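You operate a simulated robot arm through the tools that you are given. There is no shell and no other tool.

Carry out the task below with a simulated robot arm. There is one attempt and no reset: what you move stays moved.

Task
Warm the CAL bottle to 15 degrees, then stand it on the top shelf.
Fine: lid shut while it warms; watch the display; box off and open after; top shelf of the blue shelving. Set down upright: orange bottle.

The check looks at the end state, three seconds after you hand in, the way a careful person would. Anything else that was tipped, shoved, dropped, spilled or broken makes it a failure. A push-on lid holds only when it is set on centred and level and pressed home; a screw cap is set on level and turned clockwise until tight.

Robot
A 7-joint arm with a two-finger parallel gripper, fixed in place. Base frame: the origin is on the floor under the middle of its stand, x ahead of it, y to its left, z up; the work surface is at about z = 571. Units: mm, degrees, N and s.
It reaches about 1479 mm from its shoulder. Its first joint turns from -166.0 to 166.0 degrees. Payload 4.4 kg.
The TCP is the grasp point between the finger pads, 23 mm short of the fingertips. In the tool frame z runs along the fingers and y along their closing line. The gripper opens to 94 mm. The fingers are 38 mm wide and 10 mm thick; the gripper's body (54 by 96 mm) begins 39 mm behind the TCP.
Orientation is that of the tool frame in the base frame, as a unit quaternion [x, y, z, w]. With the fingers straight down and closing along the base's y, the tool's x points along the base's -x, its y along +y and its z along -z.

Tools
- The arm moves only by the tool play_rows. Its argument "plan" is a list of rows, each an object of numbers (a shift or turn left out is 0, a gripper value left out holds the last): "jaw": the gripper command, from -1 (fully open) to 1 (shut), values between in proportion; "x", "y", "z": the shift along the tool's x, y, z in units of 150 mm (1.0 is 150 mm); "wx", "wy", "wz": the turn, a rotation vector about the tool's x, y, z in units of 60 degrees (1.0 is 60 degrees). In form: [{"jaw": .., "x": .., "y": .., "z": .., "wx": .., "wy": .., "wz": ..}, ...]. A call has 1 to 20 rows; each row is the pose to reach, as a shift and turn from the pose commanded when the call began, along the tool's axes at that moment. A call with a number of a shift or a turn outside -1 to 1 is refused whole. Rows are played at 5 a second. More than 50 mm and 8.6 degrees between two rows, or a gripper value outside its range, and nothing of the call is played. Where a pose cannot be reached the arm comes as near as it can. A force on the tool above 40 N (or 10 N above the force at the start of the call, whichever is more), or a blocked arm, ends the call early, and 0.2 s more pass. Each finger travels about 72 mm/s and halts on what it meets, pressing with about 42 N; the grip force reading is that of the motor and also rises with nothing between the fingers. The clock runs only during rows and for 0.2 s after the last one: add rows that repeat a pose to give the fingers time. The reply holds the time, the measured pose of the TCP, the force on the tool along the base axes, the opening and the grip force, in the units named above and with some noise, with the torque about the TCP (base axes, N m) and any sound that the robot's microphone picked up, and new pictures: "show" is both (left out), scene, wrist or none.
- Cameras (640 x 400 px; columns grow to the right, rows downward): "scene" is fixed at [219.5, 500, 1521.6]; the picture's right is [0.99, 0.13, 0.00], its down [0.11, -0.82, -0.56] and it looks along [-0.07, 0.56, -0.83] (base axes); focal length 214 px, centre (320, 200). "wrist" rides on the gripper at [86, 16, -74] in the tool frame; the picture's right is [-0.18, 0.98, 0.00], its down [-0.58, -0.11, -0.81] and it looks along [-0.79, -0.15, 0.59] (tool axes); focal length 243 px, centre (320, 200). There is no depth. A picture from a camera that has moved, and an enlarged one, comes with that camera's place and axes in the base frame and with its lens.
- close_up(camera, box): a new picture of the part [left, top, right, bottom] of that camera's present view, enlarged. The clock stands still meanwhile.
- job_done(): hands the job in; it is judged then, once.

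Nothing tells you positions but the pictures and the camera data. Unless the task says otherwise, let go and move clear before handing in.

The tools are called after "Request:" as name(argument=value, ...) on one line, values as JSON. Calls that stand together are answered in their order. play_rows: Moves the arm, as the interface text tells. Its arguments: {"type":"object","properties":{"plan":{"type":"array"},"show":{"type":"string","enum":["both","scene","wrist","none"]}},"required":["plan"]} The other tools are called the same way: close_up (camera, box) takes an enlarged picture of a part of a camera's view; job_done () hands the job in.

At the start:

```text
clock: 0.0
tcp_pos: [713.3, 400.6, 1260.3]
tool_rot: [0.0, 1.0, 0.0, 0.0]
wrist_force: [0.0, 0.3, -0.7]
torque: [-0.04, -0.01, 0.02]
finger_gap: 94.2
finger_force: 0.1
```

scene: 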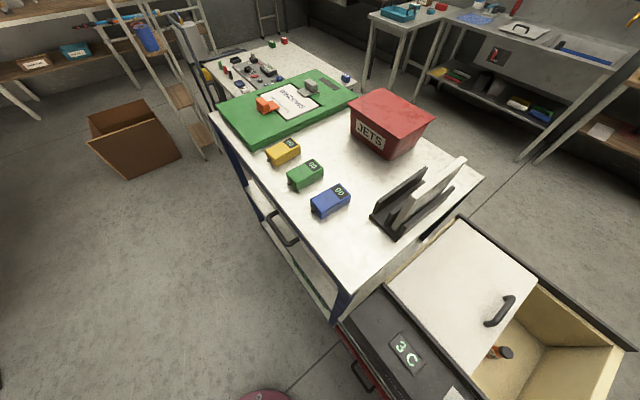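
wrist: 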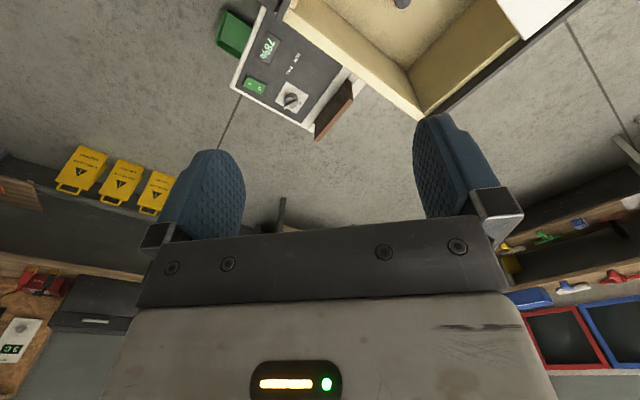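

I see a trolley with coloured blocks, and at the lower right a chest-like box (display "3C") with a partly open sliding or lifting lid and an orange bottle inside. The wrist view shows a box with a dial, a green switch and a second display. I'll look closer first.

Request:
close_up(camera="scene", box=[320, 200, 640, 400])

Request:
close_up(camera="wrist", box=[200, 0, 560, 150])

Request:
close_up(camera="scene", box=[360, 0, 640, 175])

Request:
close_up(camera="wrist", box=[440, 150, 640, 400])

Request:
close_up(camera="wrist", box=[0, 130, 200, 400])

```text
2.00 times, centred on (480, 300) of scene
camera zoom: at [219.5, 500.0, 1521.6], right [0.99, 0.13, 0.0], down [0.11, -0.82, -0.56], along [-0.07, 0.56, -0.83], focal length 429 px, centre (0, 0)
```

zoom: 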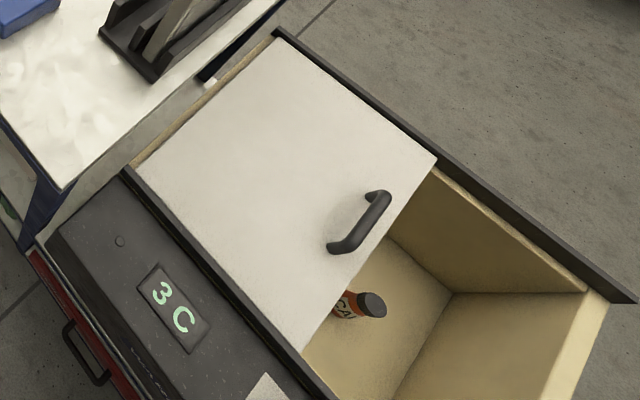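

```text
1.78 times, centred on (380, 75) of wrist
camera zoom: at [627.8, 416.2, 1335.3], right [0.18, 0.98, 0.0], down [0.58, -0.11, 0.81], along [0.79, -0.15, -0.59], focal length 431 px, centre (213, 422)
```

zoom: 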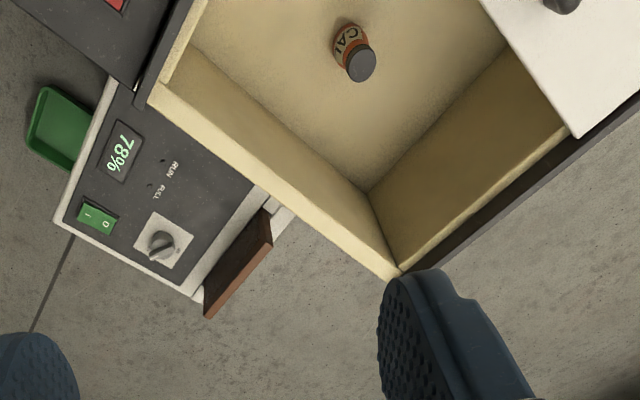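

```text
2.29 times, centred on (500, 88) of scene
camera zoom: at [219.5, 500.0, 1521.6], right [0.99, 0.13, 0.0], down [0.11, -0.82, -0.56], along [-0.07, 0.56, -0.83], focal length 490 px, centre (-91, 457)
```

zoom: 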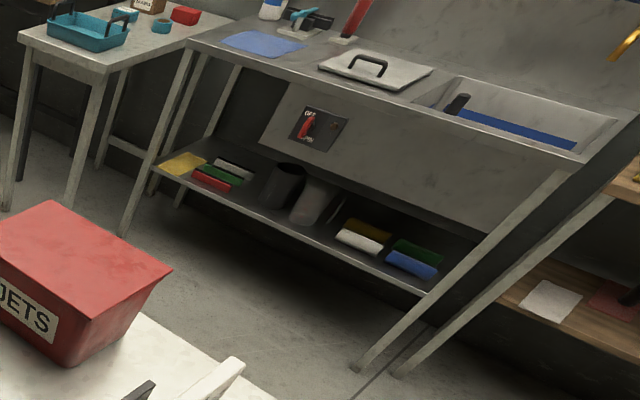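

```text
1.60 times, centred on (540, 275) of wrist
camera zoom: at [627.8, 416.2, 1335.3], right [0.18, 0.98, 0.0], down [0.58, -0.11, 0.81], along [0.79, -0.15, -0.59], focal length 388 px, centre (-32, 80)
```

zoom: 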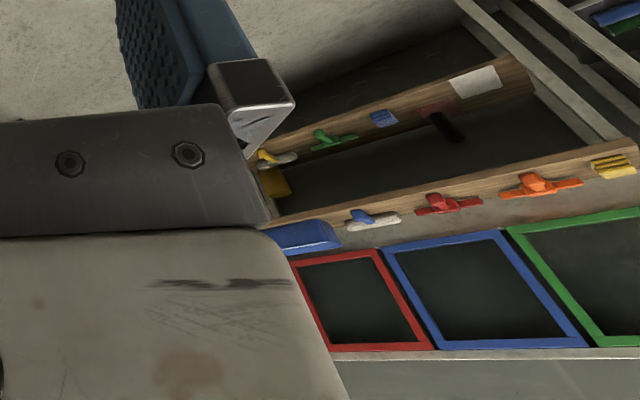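

```text
1.48 times, centred on (100, 265) of wrist
camera zoom: at [627.8, 416.2, 1335.3], right [0.18, 0.98, 0.0], down [0.58, -0.11, 0.81], along [0.79, -0.15, -0.59], focal length 359 px, centre (646, 104)
```

zoom: 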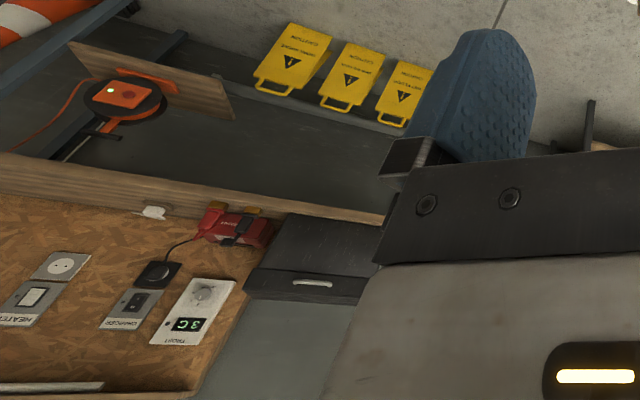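

The box (cold box with sliding lid, CAL bottle inside) sits around x≈750, y≈600. A side panel carries a rocker switch, knob and 78% display. I'll pull the arm back and up and tilt the wrist camera down to see the box better.

Request:
play_rows(plan=[{"jaw": -1, "x": 0.2, "z": -0.1, "wy": 0.13}, {"x": 0.4, "z": -0.2, "wy": 0.26}, {"x": 0.6, "z": -0.3, "wy": 0.39}, {"x": 0.8, "z": -0.4, "wy": 0.5}])

```text
clock: 1.0
tcp_pos: [593.2, 399.7, 1321.3]
tool_rot: [0.0, 0.966, 0.001, -0.26]
wrist_force: [-0.7, -0.8, 0.3]
torque: [0.01, 0.02, 0.04]
finger_gap: 94.0
finger_force: 0.1
camera wrist: at [555.7, 416.4, 1429.2], right [0.16, 0.98, -0.09], down [0.91, -0.11, 0.41], along [0.39, -0.15, -0.91], focal length 243 px, centre (320, 200)
```

scene: 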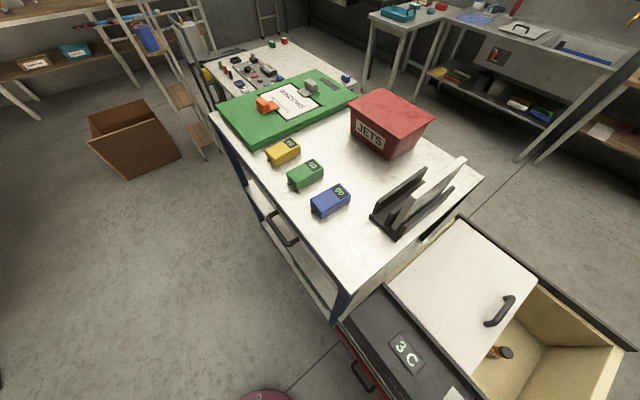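
wrist: 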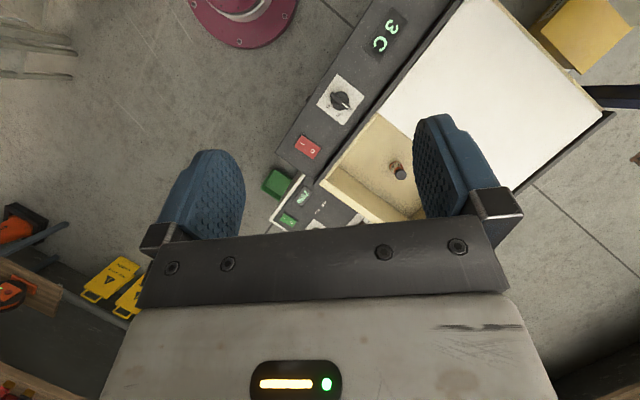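

The box's own dark panel carries the 3C display, a rotary knob and a red rocker. A different device behind it has the green rocker and the 78% display. I'll enlarge the panel.

Request:
close_up(camera="wrist", box=[260, 0, 420, 100])

Request:
close_up(camera="wrist", box=[250, 90, 430, 240])

Request:
close_up(camera="wrist", box=[360, 0, 640, 180])

```text
4.00 times, centred on (340, 50) of wrist
camera zoom: at [555.7, 416.4, 1429.2], right [0.16, 0.98, -0.09], down [0.91, -0.11, 0.41], along [0.39, -0.15, -0.91], focal length 970 px, centre (240, 800)
```

zoom: 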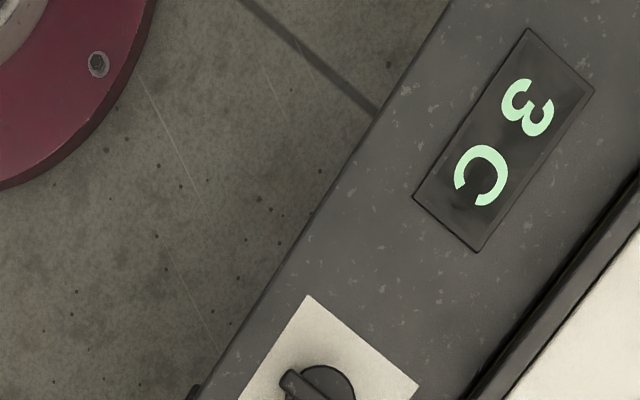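

```text
2.67 times, centred on (340, 165) of wrist
camera zoom: at [555.7, 416.4, 1429.2], right [0.16, 0.98, -0.09], down [0.91, -0.11, 0.41], along [0.39, -0.15, -0.91], focal length 647 px, centre (267, 293)
```

zoom: 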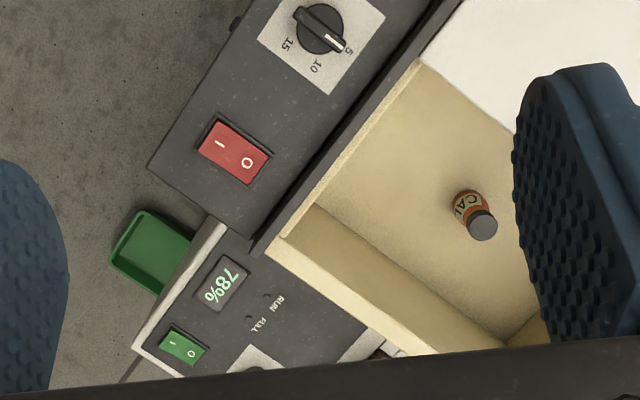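

```text
2.22 times, centred on (500, 90) of wrist
camera zoom: at [555.7, 416.4, 1429.2], right [0.16, 0.98, -0.09], down [0.91, -0.11, 0.41], along [0.39, -0.15, -0.91], focal length 539 px, centre (-80, 444)
```

zoom: 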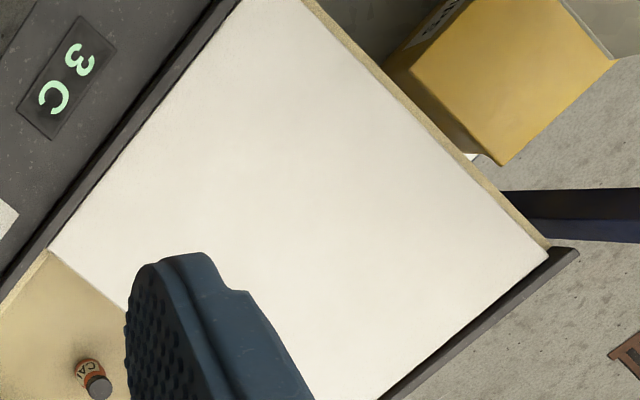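

I take the cold box to be rotated about 45°, with its lid top near z≈795 and the lid handle near (726, 648). The display is near (452, 520), the knob near (570, 406) pointing at 5 with 10 and 15 clockwise, and the red rocker near (676, 306). The blue shelving isn't in view yet, so I'll tilt the wrist up and look around.

Request:
play_rows(plan=[{"wy": -0.14}, {"wy": -0.28}, {"wy": -0.42}, {"wy": -0.56}, {"wy": -0.7}], show="wrist")

```text
clock: 2.2
tcp_pos: [593.1, 399.8, 1321.2]
tool_rot: [-0.001, 0.994, 0.0, 0.106]
wrist_force: [0.2, -0.3, -0.4]
torque: [0.0, 0.03, 0.0]
finger_gap: 94.0
finger_force: 0.0
camera wrist: at [493.7, 416.4, 1375.4], right [0.18, 0.98, 0.04], down [0.4, -0.11, 0.91], along [0.9, -0.15, -0.41], focal length 243 px, centre (320, 200)
```

wrist: 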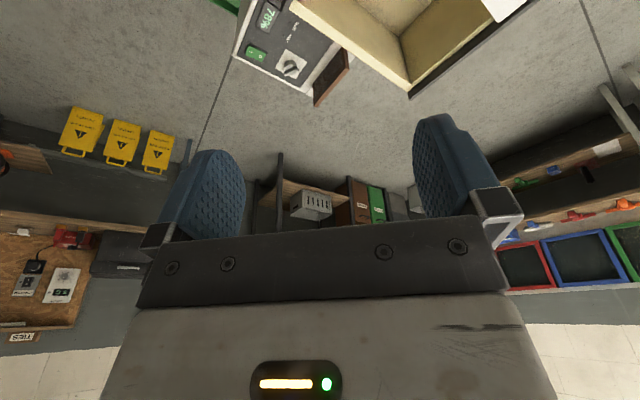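

Request:
play_rows(plan=[{"wx": 0.028, "wz": 0.13}, {"wx": 0.056, "wz": 0.26}, {"wx": 0.084, "wz": 0.39}, {"wx": 0.112, "wz": 0.52}, {"wx": 0.14, "wz": 0.65}, {"wx": 0.168, "wz": 0.78}, {"wx": 0.196, "wz": 0.92}], show="wrist")

```text
clock: 3.8
tcp_pos: [593.3, 400.5, 1320.1]
tool_rot: [0.471, 0.876, -0.048, 0.092]
wrist_force: [0.4, 0.2, -0.1]
torque: [-0.02, 0.0, 0.0]
finger_gap: 93.9
finger_force: 0.0
camera wrist: at [552.8, 492.7, 1376.0], right [0.92, 0.39, 0.04], down [0.13, -0.39, 0.91], along [0.37, -0.83, -0.41], focal length 243 px, centre (320, 200)
```

wrist: 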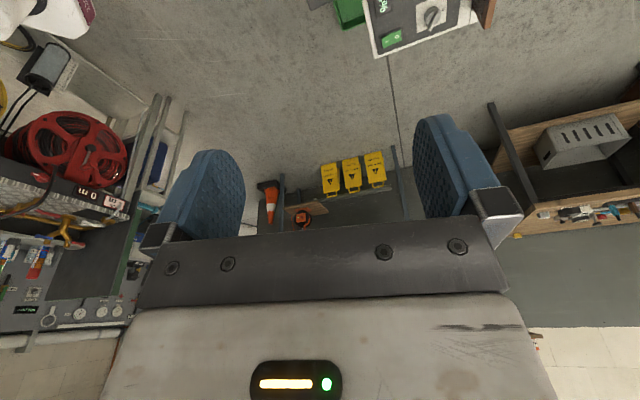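

Request:
play_rows(plan=[{"wx": 0.028, "wz": 0.13}, {"wx": 0.056, "wz": 0.26}, {"wx": 0.084, "wz": 0.39}, {"wx": 0.112, "wz": 0.52}, {"wx": 0.14, "wz": 0.65}, {"wx": 0.168, "wz": 0.78}, {"wx": 0.196, "wz": 0.92}], show="wrist")

```text
clock: 5.4
tcp_pos: [593.8, 400.0, 1320.0]
tool_rot: [0.829, 0.549, -0.088, 0.058]
wrist_force: [0.6, 0.6, -0.6]
torque: [0.02, -0.02, -0.03]
finger_gap: 94.2
finger_force: 0.0
camera wrist: at [648.3, 485.5, 1374.9], right [0.83, -0.55, 0.04], down [-0.26, -0.33, 0.91], along [-0.49, -0.77, -0.41], focal length 243 px, centre (320, 200)
```

wrist: 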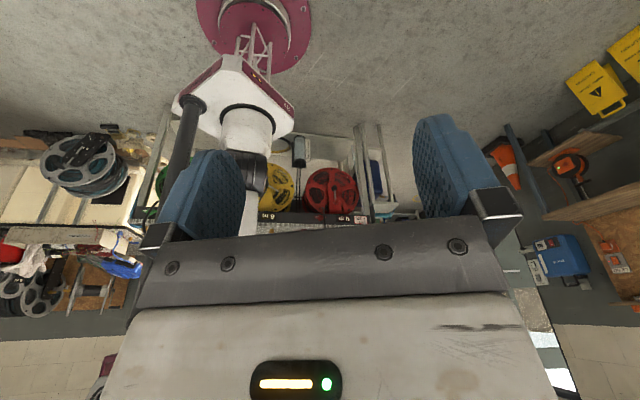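

Request:
play_rows(plan=[{"wx": -0.028, "wz": -0.13}, {"wx": -0.056, "wz": -0.26}, {"wx": -0.084, "wz": -0.39}, {"wx": -0.112, "wz": -0.52}, {"wx": -0.14, "wz": -0.65}, {"wx": -0.168, "wz": -0.78}, {"wx": -0.196, "wz": -0.92}], show="none")

Request:
play_rows(plan=[{"wx": -0.028, "wz": -0.13}, {"wx": -0.056, "wz": -0.26}, {"wx": -0.084, "wz": -0.39}, {"wx": -0.112, "wz": -0.52}, {"wx": -0.14, "wz": -0.65}, {"wx": -0.168, "wz": -0.78}, {"wx": -0.196, "wz": -0.92}], show="none")

Request:
play_rows(plan=[{"wx": -0.028, "wz": -0.13}, {"wx": -0.056, "wz": -0.26}, {"wx": -0.084, "wz": -0.39}, {"wx": -0.112, "wz": -0.52}, {"wx": -0.14, "wz": -0.65}, {"wx": -0.168, "wz": -0.78}, {"wx": -0.196, "wz": -0.92}], show="wrist")

```text
clock: 7.0
tcp_pos: [593.6, 399.9, 1320.7]
tool_rot: [0.469, 0.877, -0.049, 0.091]
wrist_force: [0.3, 0.1, 0.0]
torque: [-0.03, 0.02, 0.02]
finger_gap: 94.0
finger_force: 0.1
```

```text
clock: 8.6
tcp_pos: [593.4, 400.0, 1321.0]
tool_rot: [-0.001, 0.995, 0.0, 0.104]
wrist_force: [0.6, -0.1, 0.1]
torque: [0.03, 0.0, -0.04]
finger_gap: 93.9
finger_force: 0.0
```

```text
clock: 10.2
tcp_pos: [593.8, 400.4, 1320.6]
tool_rot: [-0.471, 0.876, 0.05, 0.092]
wrist_force: [-0.3, 0.6, 0.1]
torque: [0.02, -0.03, 0.02]
finger_gap: 93.8
finger_force: 0.0
camera wrist: at [525.4, 325.4, 1375.5], right [-0.72, 0.69, 0.04], down [0.31, 0.27, 0.91], along [0.62, 0.67, -0.41], focal length 243 px, centre (320, 200)
```

wrist: 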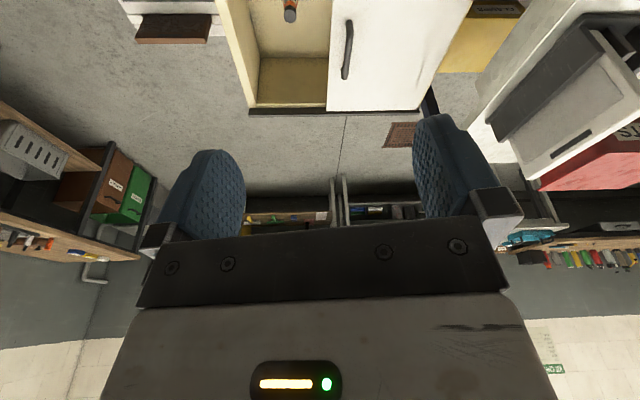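

Request:
play_rows(plan=[{"wx": -0.028, "wz": -0.13}, {"wx": -0.056, "wz": -0.26}, {"wx": -0.084, "wz": -0.39}, {"wx": -0.112, "wz": -0.52}, {"wx": -0.14, "wz": -0.65}, {"wx": -0.168, "wz": -0.78}, {"wx": -0.196, "wz": -0.92}], show="wrist")

Request:
play_rows(plan=[{"wx": -0.028, "wz": -0.13}, {"wx": -0.056, "wz": -0.26}, {"wx": -0.084, "wz": -0.39}, {"wx": -0.112, "wz": -0.52}, {"wx": -0.14, "wz": -0.65}, {"wx": -0.168, "wz": -0.78}, {"wx": -0.196, "wz": -0.92}], show="both")

```text
clock: 11.8
tcp_pos: [593.6, 399.9, 1320.4]
tool_rot: [0.829, -0.549, -0.087, -0.058]
wrist_force: [0.0, 0.2, -0.2]
torque: [0.01, -0.01, 0.0]
finger_gap: 94.2
finger_force: 0.0
camera wrist: at [618.4, 301.6, 1375.9], right [-0.98, -0.22, 0.04], down [-0.06, 0.41, 0.91], along [-0.21, 0.88, -0.41], focal length 243 px, centre (320, 200)
```

wrist: 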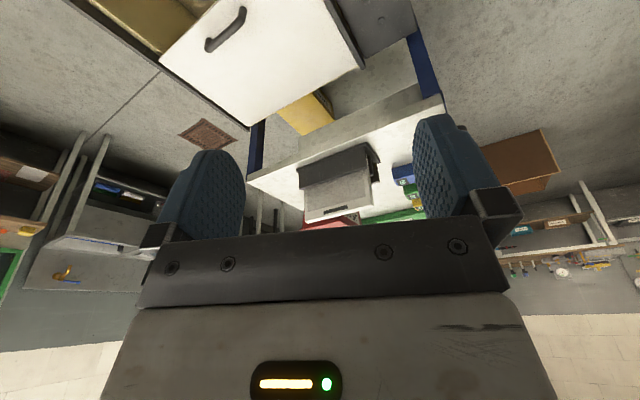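

```text
clock: 13.4
tcp_pos: [593.4, 401.1, 1320.7]
tool_rot: [0.99, -0.091, -0.106, -0.009]
wrist_force: [-0.4, -0.4, 0.4]
torque: [0.01, 0.01, -0.04]
finger_gap: 94.2
finger_force: 0.0
camera wrist: at [689.2, 365.9, 1375.7], right [-0.36, -0.93, 0.04], down [-0.37, 0.18, 0.91], along [-0.86, 0.31, -0.41], focal length 243 px, centre (320, 200)
```

scene: 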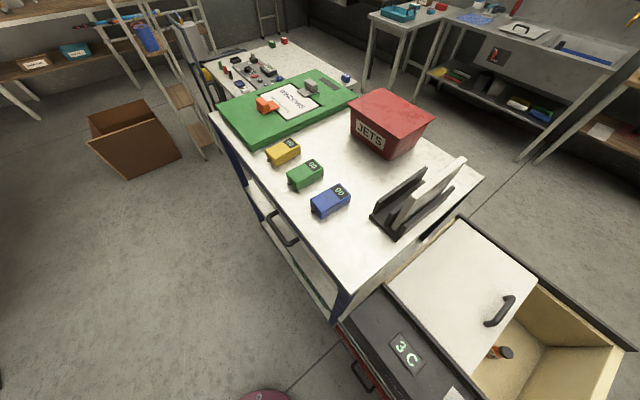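
wrist: 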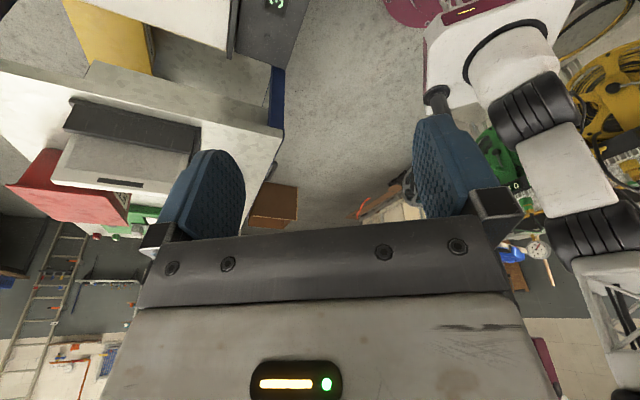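

The white-topped unit with blue posts beside the cold box looks like the blue shelving. I'll enlarge it to be sure.

Request:
close_up(camera="scene", box=[200, 60, 500, 330])

Request:
close_up(camera="wrist", box=[0, 0, 320, 240])

Request:
close_up(camera="wrist", box=[0, 200, 200, 400])

Request:
close_up(camera="scene", box=[0, 0, 220, 200])

```text
1.48 times, centred on (350, 195) of scene
camera zoom: at [219.5, 500.0, 1521.6], right [0.99, 0.13, 0.0], down [0.11, -0.82, -0.56], along [-0.07, 0.56, -0.83], focal length 318 px, centre (276, 207)
```

zoom: 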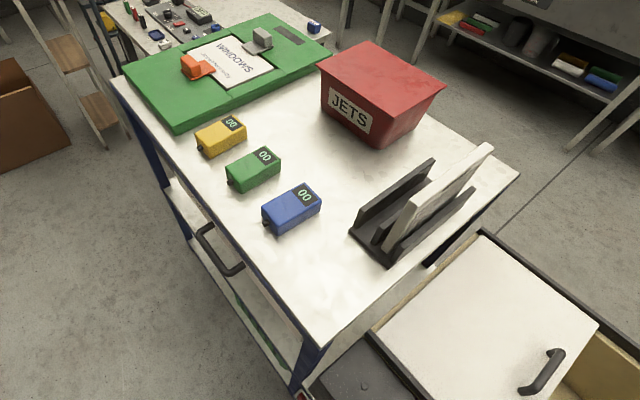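

```text
1.67 times, centred on (160, 120) of wrist
camera zoom: at [689.2, 365.9, 1375.7], right [-0.36, -0.93, 0.04], down [-0.37, 0.18, 0.91], along [-0.86, 0.31, -0.41], focal length 404 px, centre (587, 333)
```

zoom: 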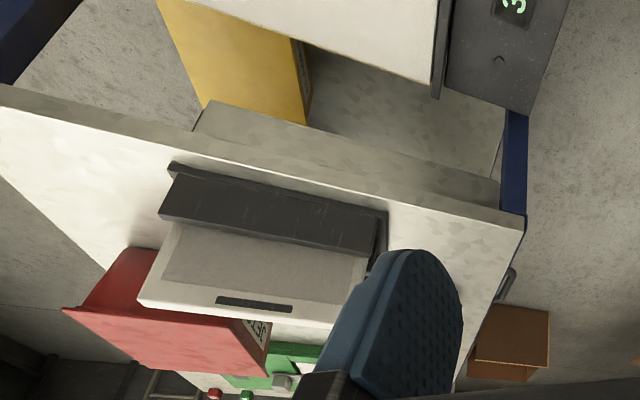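

```text
2.00 times, centred on (100, 300) of wrist
camera zoom: at [689.2, 365.9, 1375.7], right [-0.36, -0.93, 0.04], down [-0.37, 0.18, 0.91], along [-0.86, 0.31, -0.41], focal length 485 px, centre (760, 0)
```

zoom: 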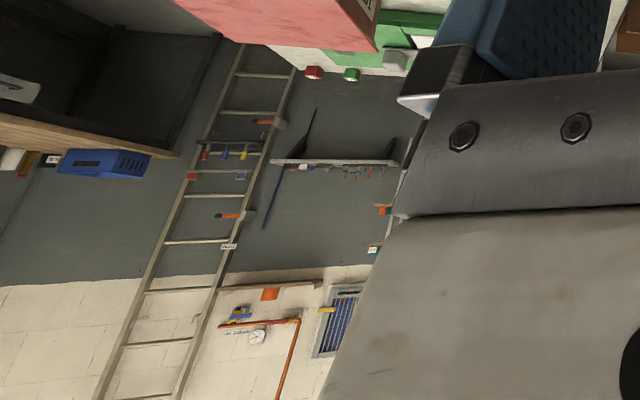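

```text
2.00 times, centred on (110, 100) of scene
camera zoom: at [219.5, 500.0, 1521.6], right [0.99, 0.13, 0.0], down [0.11, -0.82, -0.56], along [-0.07, 0.56, -0.83], focal length 429 px, centre (740, 400)
```

zoom: 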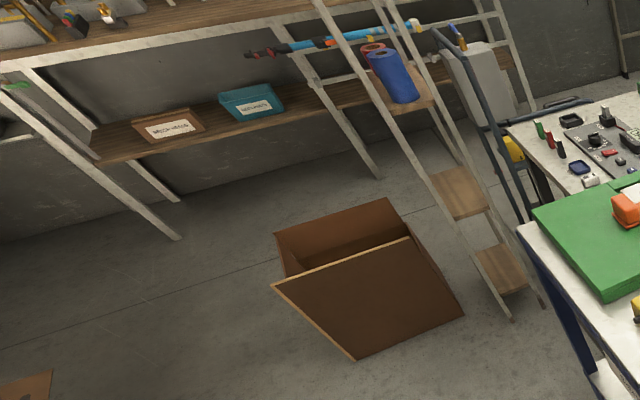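

The white-topped unit with blue posts seems to be the shelving. I'll drop lower and look level at it to check how many shelves it has.

Request:
play_rows(plan=[{"wx": 0.028, "wz": 0.13, "x": 0.03, "z": 0.14}, {"wx": 0.056, "wz": 0.26, "x": 0.06, "z": 0.28}, {"wx": 0.084, "wz": 0.39, "x": 0.09, "z": 0.42}, {"wx": 0.112, "wz": 0.52, "x": 0.12, "z": 0.56}, {"wx": 0.14, "wz": 0.65, "x": 0.15, "z": 0.7}, {"wx": 0.168, "wz": 0.78, "x": 0.18, "z": 0.84}, {"wx": 0.196, "wz": 0.92, "x": 0.208, "z": 0.98}], show="wrist")

```text
clock: 15.0
tcp_pos: [593.0, 400.7, 1170.1]
tool_rot: [0.828, -0.55, -0.087, -0.059]
wrist_force: [-0.5, 0.7, -0.4]
torque: [-0.03, -0.02, 0.01]
finger_gap: 94.3
finger_force: 0.1
camera wrist: at [617.0, 301.9, 1225.7], right [-0.98, -0.21, 0.04], down [-0.05, 0.41, 0.91], along [-0.21, 0.89, -0.41], focal length 243 px, centre (320, 200)
```

wrist: 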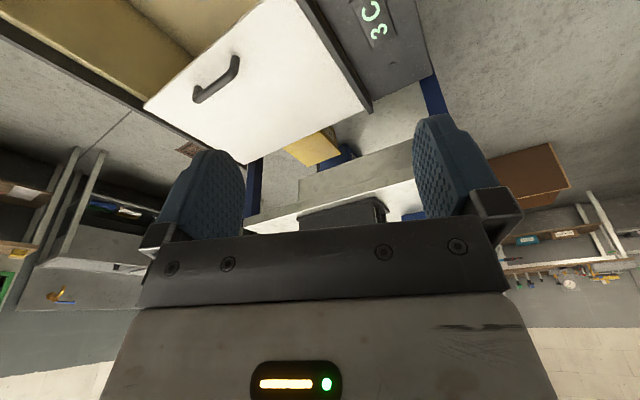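

Request:
close_up(camera="wrist", box=[220, 60, 460, 240])

```text
2.22 times, centred on (340, 150) of wrist
camera zoom: at [617.0, 301.9, 1225.7], right [-0.98, -0.21, 0.04], down [-0.05, 0.41, 0.91], along [-0.21, 0.89, -0.41], focal length 539 px, centre (276, 311)
```

zoom: 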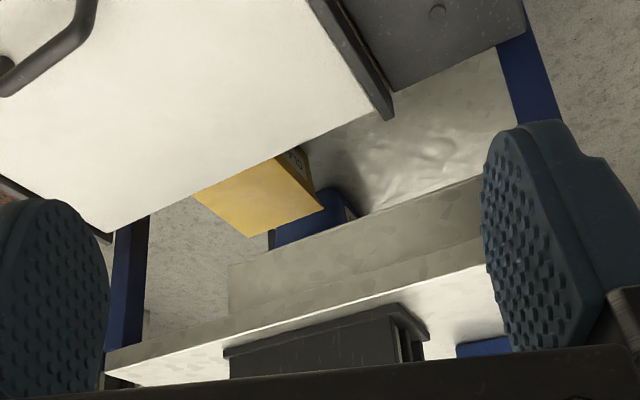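

The unit has blue posts and several levels, so I take the white top with the coloured blocks as the top shelf. Next I'll bring the gripper upright, aligned with the cold box's panel, and hover over the knob for a good look.

Request:
play_rows(plan=[{"wy": 0.1}, {"wy": 0.2}], show="none")

Request:
play_rows(plan=[{"wz": 0.14, "z": 0.1}, {"wz": 0.28, "z": 0.2}, {"wz": 0.42, "z": 0.3}, {"wz": 0.56, "z": 0.4}, {"wz": 0.7, "z": 0.5}, {"wz": 0.84, "z": 0.6}, {"wz": 0.98, "z": 0.6}], show="wrist")

```text
clock: 15.6
tcp_pos: [592.0, 400.5, 1170.7]
tool_rot: [0.833, -0.553, 0.0, 0.001]
wrist_force: [-0.4, 0.2, 0.6]
torque: [0.02, 0.04, 0.02]
finger_gap: 94.2
finger_force: 0.1
```

```text
clock: 17.2
tcp_pos: [591.8, 400.1, 1081.4]
tool_rot: [-0.454, 0.891, 0.0, 0.0]
wrist_force: [0.6, 0.2, -0.1]
torque: [0.02, 0.03, -0.01]
finger_gap: 94.0
finger_force: 0.0
camera wrist: at [529.9, 340.0, 1155.0], right [-0.69, 0.73, 0.0], down [0.43, 0.41, 0.81], along [0.59, 0.55, -0.59], focal length 243 px, centre (320, 200)
```

wrist: 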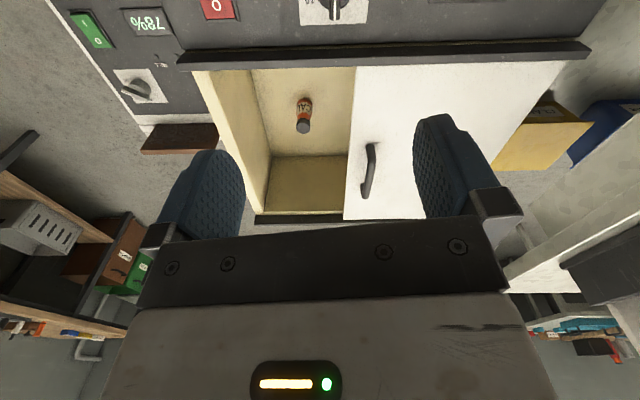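

The view is now nearly aligned with the box; the knob is just below and the lid, handle, bottle and rails are all visible. I'll descend over the knob for a close look.

Request:
play_rows(plan=[{"wz": 0.065, "x": -0.01, "y": 0.05, "z": 0.25}, {"wz": 0.13, "x": -0.02, "y": 0.097, "z": 0.5}, {"wz": 0.13, "x": -0.02, "y": 0.097, "z": 0.75}, {"wz": 0.13, "x": -0.02, "y": 0.097, "z": 1.0}], show="wrist")

Request:
close_up(camera="wrist", box=[200, 0, 440, 150])

```text
clock: 18.2
tcp_pos: [580.5, 413.0, 933.1]
tool_rot: [-0.393, 0.919, 0.001, 0.001]
wrist_force: [-0.6, 0.5, 0.1]
torque: [-0.01, -0.01, 0.05]
finger_gap: 93.9
finger_force: 0.1
camera wrist: at [511.1, 360.9, 1007.8], right [-0.58, 0.81, 0.0], down [0.48, 0.34, 0.81], along [0.66, 0.47, -0.59], focal length 243 px, centre (320, 200)
```

wrist: 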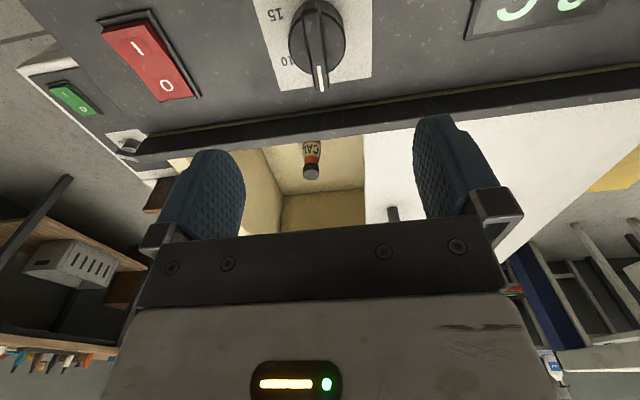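

```text
2.67 times, centred on (320, 75) of wrist
camera zoom: at [511.1, 360.9, 1007.8], right [-0.58, 0.81, 0.0], down [0.48, 0.34, 0.81], along [0.66, 0.47, -0.59], focal length 647 px, centre (320, 533)
```

zoom: 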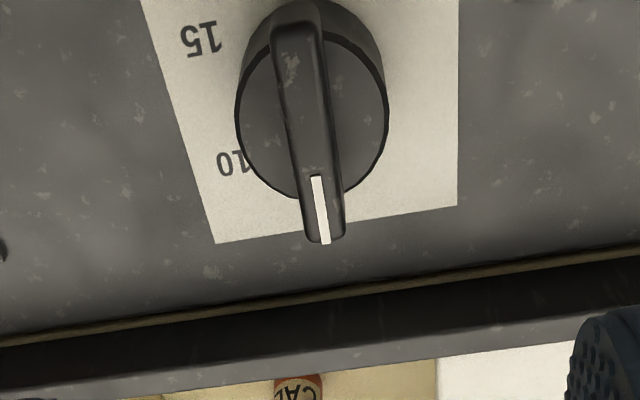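

The knob is a disc with a bar pointer, centred near (574, 403); it points at 5, with 10 and 15 clockwise from above. I'll centre over it and lower with the fingers straddling the bar.

Request:
play_rows(plan=[{"x": 0.04, "y": -0.008, "z": 0.15}, {"x": 0.078, "y": -0.015, "z": 0.32}, {"x": 0.078, "y": -0.015, "z": 0.47}], show="wrist")

Request:
close_up(camera="wrist", box=[200, 0, 440, 150])

Request:
close_up(camera="scene", box=[340, 270, 500, 400])

```text
clock: 19.0
tcp_pos: [575.2, 400.4, 860.6]
tool_rot: [-0.393, 0.92, 0.0, 0.0]
wrist_force: [0.1, 0.0, -0.4]
torque: [0.01, 0.0, 0.02]
finger_gap: 94.2
finger_force: 0.0
camera wrist: at [504.9, 348.8, 935.4], right [-0.58, 0.81, 0.0], down [0.48, 0.34, 0.81], along [0.65, 0.47, -0.59], focal length 243 px, centre (320, 200)
```

wrist: 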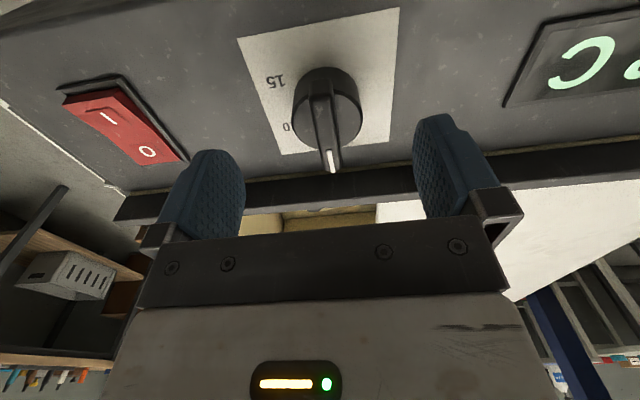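

```text
2.67 times, centred on (320, 75) of wrist
camera zoom: at [504.9, 348.8, 935.4], right [-0.58, 0.81, 0.0], down [0.48, 0.34, 0.81], along [0.65, 0.47, -0.59], focal length 647 px, centre (320, 533)
```

zoom: 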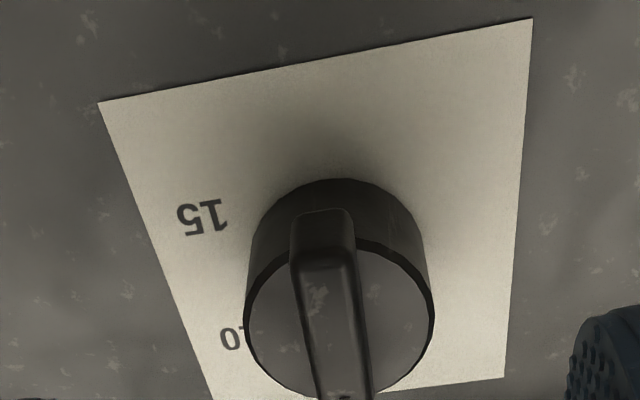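

```text
3.08 times, centred on (420, 335) of scene
camera zoom: at [219.5, 500.0, 1521.6], right [0.99, 0.13, 0.0], down [0.11, -0.82, -0.56], along [-0.07, 0.56, -0.83], focal length 660 px, centre (12, -215)
```

zoom: 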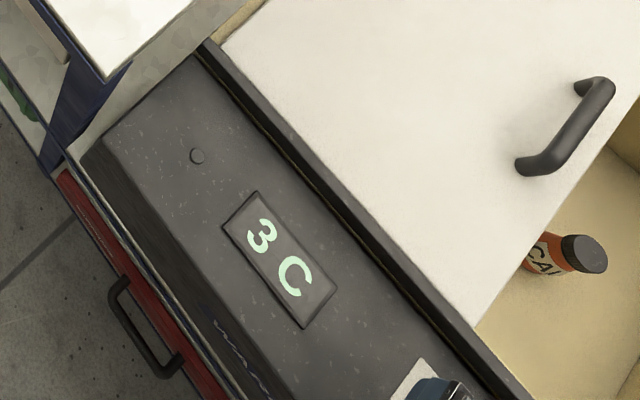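

Request:
play_rows(plan=[{"x": 0.025, "y": 0.032, "z": 0.05}, {"x": 0.025, "y": 0.032, "z": 0.095, "jaw": -0.5}, {"x": 0.025, "y": 0.032, "z": 0.095, "jaw": -0.2}], show="wrist")

Request:
close_up(camera="wrist", box=[220, 50, 420, 200])

```text
clock: 19.8
tcp_pos: [570.0, 399.9, 847.9]
tool_rot: [-0.393, 0.919, 0.001, 0.0]
wrist_force: [-1.0, 0.5, 0.2]
torque: [0.0, 0.01, 0.0]
finger_gap: 56.3
finger_force: 0.1
camera wrist: at [499.6, 349.3, 921.7], right [-0.58, 0.81, 0.0], down [0.48, 0.34, 0.81], along [0.65, 0.47, -0.59], focal length 243 px, centre (320, 200)
```

wrist: 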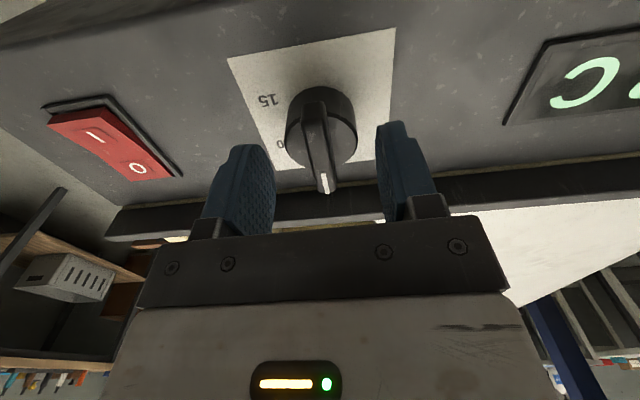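

```text
2.67 times, centred on (320, 125) of wrist
camera zoom: at [499.6, 349.3, 921.7], right [-0.58, 0.81, 0.0], down [0.48, 0.34, 0.81], along [0.65, 0.47, -0.59], focal length 647 px, centre (320, 400)
```

zoom: 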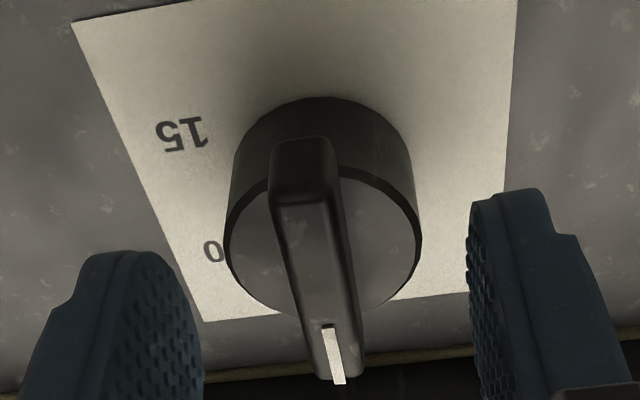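

The tips are just above the disc and straddle the bar. I'll lower slightly and close on the bar.

Request:
play_rows(plan=[{"x": -0.008, "z": 0.025, "jaw": -0.2}, {"x": -0.008, "z": 0.025, "jaw": 0.4}, {"x": -0.008, "z": 0.025, "jaw": 1}, {"x": -0.008, "z": 0.025, "jaw": 1}, {"x": -0.008, "z": 0.025, "jaw": 1}], show="wrist")

```text
clock: 21.0
tcp_pos: [570.9, 401.5, 843.7]
tool_rot: [-0.393, 0.92, 0.0, 0.0]
wrist_force: [4.8, -2.8, -1.0]
torque: [0.01, -0.22, -1.22]
finger_gap: 11.7
finger_force: 44.5
camera wrist: at [500.3, 349.9, 917.5], right [-0.58, 0.81, 0.0], down [0.48, 0.34, 0.81], along [0.65, 0.47, -0.59], focal length 243 px, centre (320, 200)
```

wrist: 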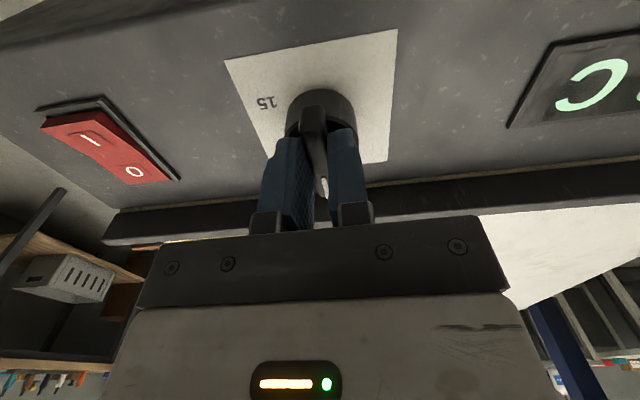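

The bar is gripped. I'll turn clockwise 60° first and check.

Request:
play_rows(plan=[{"wz": 0.1, "jaw": 1}, {"wz": 0.2}, {"wz": 0.3}, {"wz": 0.4}, {"wz": 0.5}, {"wz": 0.6}, {"wz": 0.7}, {"wz": 0.8}, {"wz": 0.9}, {"wz": 1.0}], show="both")

```text
clock: 21.6
tcp_pos: [569.5, 401.3, 843.3]
tool_rot: [-0.301, 0.954, -0.001, -0.001]
wrist_force: [-5.2, -2.6, 4.1]
torque: [-0.31, 0.28, 0.0]
finger_gap: 11.9
finger_force: 44.9
stopped in row 3: the force on the tool passed its limit at 42 N (the readings are from after the stop); the commanded pose is now the measured one
camera wrist: at [491.4, 365.6, 917.6], right [-0.41, 0.91, 0.0], down [0.54, 0.24, 0.81], along [0.73, 0.33, -0.59], focal length 243 px, centre (320, 200)
```

scene: 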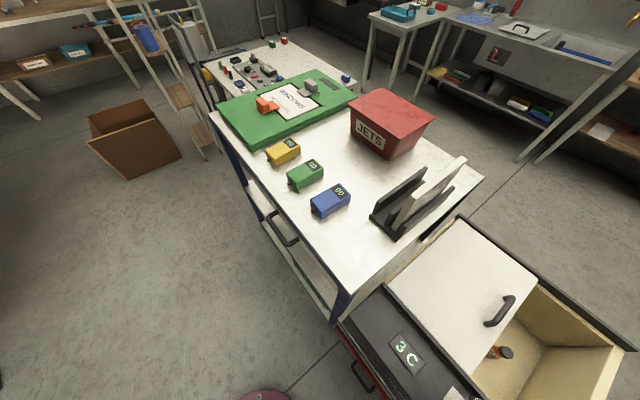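
wrist: 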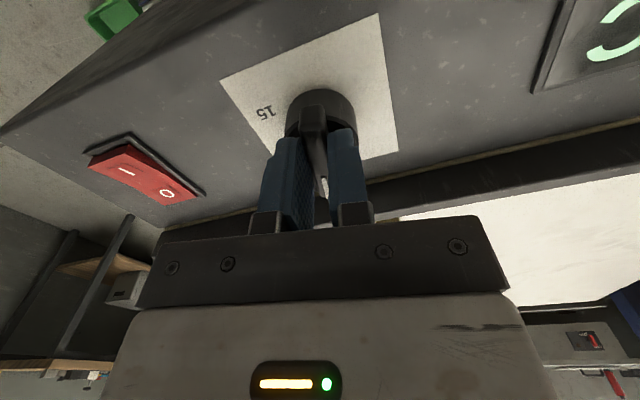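

The turn stalled at a side force because I'm about 4 mm off the knob's axis along the bar. I'll loosen, shift 4 mm along the bar, and regrip.

Request:
play_rows(plan=[{"jaw": 0.5}, {"jaw": 0.5}, {"jaw": 0.5, "x": -0.027}, {"jaw": 1, "x": -0.027}, {"jaw": 1, "x": -0.027}, {"jaw": 1, "x": -0.027}], show="wrist")

Request:
close_up(camera="wrist", box=[220, 50, 420, 200])

```text
clock: 23.0
tcp_pos: [573.6, 402.7, 843.2]
tool_rot: [-0.3, 0.954, -0.001, -0.001]
wrist_force: [1.1, 1.0, -3.6]
torque: [0.14, -0.24, -0.03]
finger_gap: 11.7
finger_force: 44.8
camera wrist: at [494.7, 367.9, 917.3], right [-0.41, 0.91, 0.0], down [0.54, 0.24, 0.81], along [0.73, 0.33, -0.59], focal length 243 px, centre (320, 200)
```

wrist: 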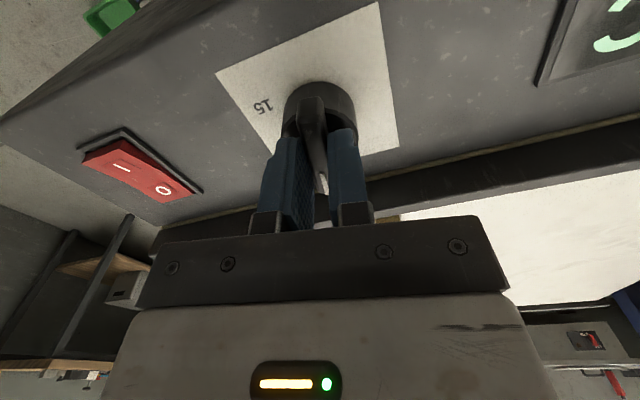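

```text
2.67 times, centred on (320, 125) of wrist
camera zoom: at [494.7, 367.9, 917.3], right [-0.41, 0.91, 0.0], down [0.54, 0.24, 0.81], along [0.73, 0.33, -0.59], focal length 647 px, centre (320, 400)
```

zoom: 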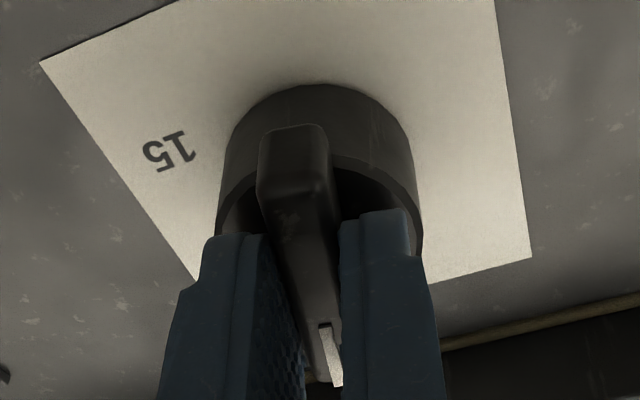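

Request:
play_rows(plan=[{"wz": 0.1, "jaw": 1}, {"wz": 0.2}, {"wz": 0.3}, {"wz": 0.4}, {"wz": 0.5}, {"wz": 0.6}, {"wz": 0.7}, {"wz": 0.8}, {"wz": 0.9}, {"wz": 1.0}], show="wrist")

```text
clock: 24.6
tcp_pos: [573.2, 402.7, 842.5]
tool_rot: [0.05, 0.999, 0.0, -0.001]
wrist_force: [-0.3, -8.7, 6.8]
torque: [-0.15, -0.15, 0.02]
finger_gap: 11.9
finger_force: 44.6
stopped in row 7: the force on the tool passed its limit at 43 N (the readings are from after the stop); the commanded pose is now the measured one
camera wrist: at [490.9, 428.1, 917.4], right [0.28, 0.96, 0.0], down [0.57, -0.17, 0.81], along [0.77, -0.23, -0.59], focal length 243 px, centre (320, 200)
```

wrist: 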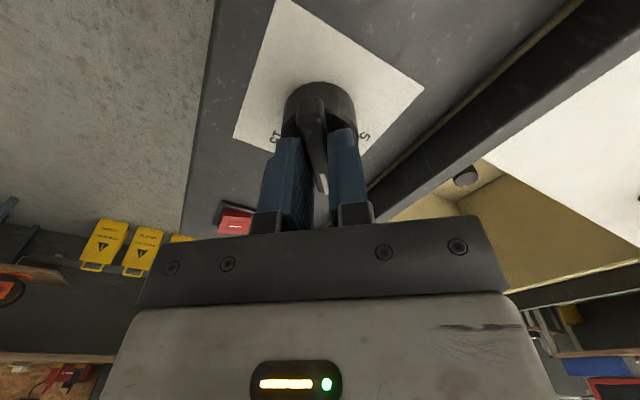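

Request:
play_rows(plan=[{"wz": 0.1, "jaw": 1}, {"wz": 0.2}, {"wz": 0.3}, {"wz": 0.4}, {"wz": 0.5}, {"wz": 0.6}, {"wz": 0.7}, {"wz": 0.8}, {"wz": 0.9}, {"wz": 1.0}], show="wrist")

```text
clock: 25.6
tcp_pos: [573.8, 401.5, 842.9]
tool_rot: [0.234, 0.972, -0.002, -0.001]
wrist_force: [-3.0, -6.6, 8.8]
torque: [0.05, 0.25, 0.01]
finger_gap: 12.1
finger_force: 44.7
stopped in row 4: the force on the tool passed its limit at 41 N (the readings are from after the stop); the commanded pose is now the measured one
camera wrist: at [505.6, 456.7, 917.2], right [0.61, 0.79, 0.0], down [0.47, -0.36, 0.81], along [0.64, -0.49, -0.59], focal length 243 px, centre (320, 200)
```

wrist: 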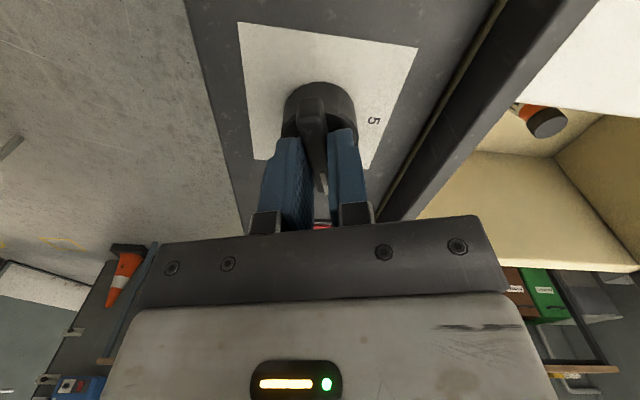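

Turning is progressing, with the bar now near −27°. I'll loosen, lift 1.5 mm, recentre and regrip to shed the side force, then finish.

Request:
play_rows(plan=[{"jaw": 0.5}, {"jaw": 0.5, "x": 0.013, "y": 0.003, "z": -0.011}, {"jaw": 0.5, "x": 0.013, "y": 0.003, "z": -0.011}, {"jaw": 1, "x": 0.013, "y": 0.003, "z": -0.011}, {"jaw": 1, "x": 0.013, "y": 0.003, "z": -0.011}, {"jaw": 1, "x": 0.013, "y": 0.003, "z": -0.011}], show="none")

Request:
play_rows(plan=[{"wz": 0.08, "jaw": 1}, {"wz": 0.16}, {"wz": 0.24}, {"wz": 0.32}, {"wz": 0.4}, {"wz": 0.48}, {"wz": 0.56}, {"wz": 0.64}, {"wz": 0.72}, {"wz": 0.783}], show="wrist")

```text
clock: 27.0
tcp_pos: [572.5, 402.2, 844.0]
tool_rot: [0.234, 0.972, -0.002, -0.001]
wrist_force: [-15.4, -27.6, 13.8]
torque: [-0.23, 0.4, -0.05]
finger_gap: 11.8
finger_force: 45.0
```

```text
clock: 29.2
tcp_pos: [572.1, 404.3, 843.4]
tool_rot: [0.603, 0.798, -0.002, -0.001]
wrist_force: [-18.4, -35.4, 0.4]
torque: [-0.02, 0.32, -0.02]
finger_gap: 12.1
finger_force: 45.2
camera wrist: at [565.9, 491.8, 918.1], right [1.0, 0.09, 0.0], down [0.06, -0.59, 0.81], along [0.07, -0.8, -0.59], focal length 243 px, centre (320, 200)
```

wrist: 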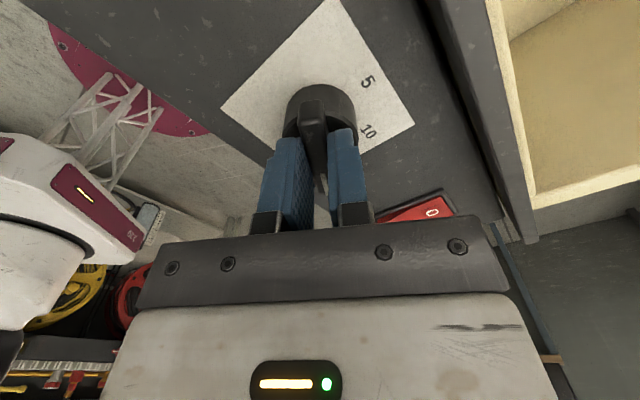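

The tool is now at −74°, so the bar should point at 15. I'll release, lift and check.

Request:
play_rows(plan=[{"jaw": 0.5}, {"jaw": 0.0}, {"jaw": -0.3}, {"jaw": -0.5, "z": -0.1}, {"jaw": -0.5, "z": -0.3}, {"jaw": -0.5, "z": -0.5}], show="wrist")

Request:
close_up(camera="wrist", box=[200, 0, 440, 150])

```text
clock: 30.6
tcp_pos: [572.7, 404.5, 918.6]
tool_rot: [0.602, 0.798, -0.002, -0.001]
wrist_force: [-0.1, -0.9, -0.9]
torque: [0.02, -0.03, 0.01]
finger_gap: 70.4
finger_force: 0.1
camera wrist: at [565.9, 492.2, 992.9], right [1.0, 0.09, 0.0], down [0.06, -0.59, 0.81], along [0.07, -0.8, -0.59], focal length 243 px, centre (320, 200)
```

wrist: 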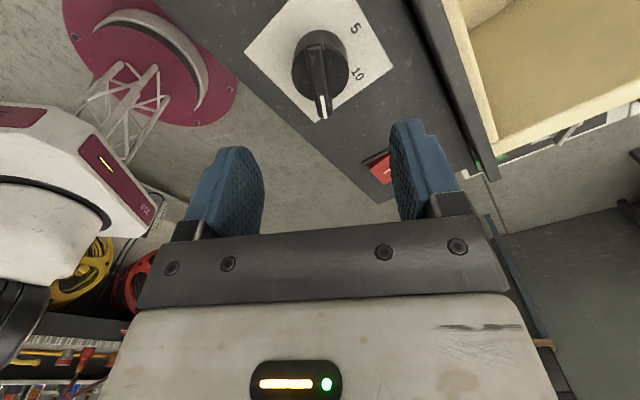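

```text
2.67 times, centred on (320, 75) of wrist
camera zoom: at [565.9, 492.2, 992.9], right [1.0, 0.09, 0.0], down [0.06, -0.59, 0.81], along [0.07, -0.8, -0.59], focal length 647 px, centre (320, 533)
```

zoom: 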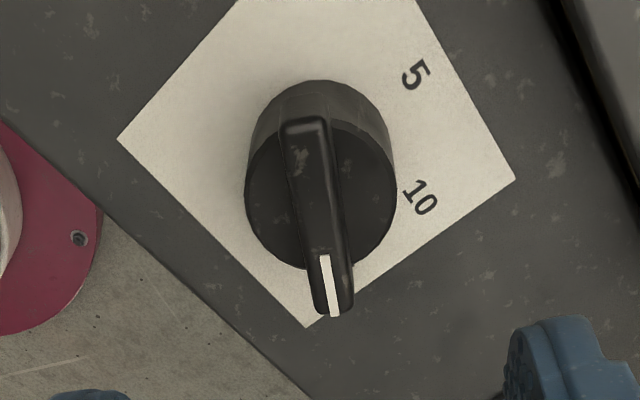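

The pointer now sits on 15. Next I'll move above the lid handle with the fingers turned to straddle it, so I can slide the lid shut.

Request:
play_rows(plan=[{"wz": -0.14, "z": -0.13}, {"wz": -0.28, "z": -0.13, "x": 0.1, "y": 0.1}, {"wz": -0.42, "z": -0.13, "x": 0.2, "y": 0.22}, {"wz": -0.56, "z": -0.13, "x": 0.32, "y": 0.34}, {"wz": -0.7, "z": -0.13, "x": 0.43, "y": 0.46}, {"wz": -0.84, "z": -0.13, "x": 0.55, "y": 0.58}, {"wz": -0.98, "z": -0.13, "x": 0.65, "y": 0.68}], show="none")

```text
clock: 32.2
tcp_pos: [644.5, 527.6, 937.7]
tool_rot: [0.131, 0.991, -0.001, -0.001]
wrist_force: [-0.3, -0.9, 0.0]
torque: [-0.02, 0.0, -0.01]
finger_gap: 70.4
finger_force: 0.1
```

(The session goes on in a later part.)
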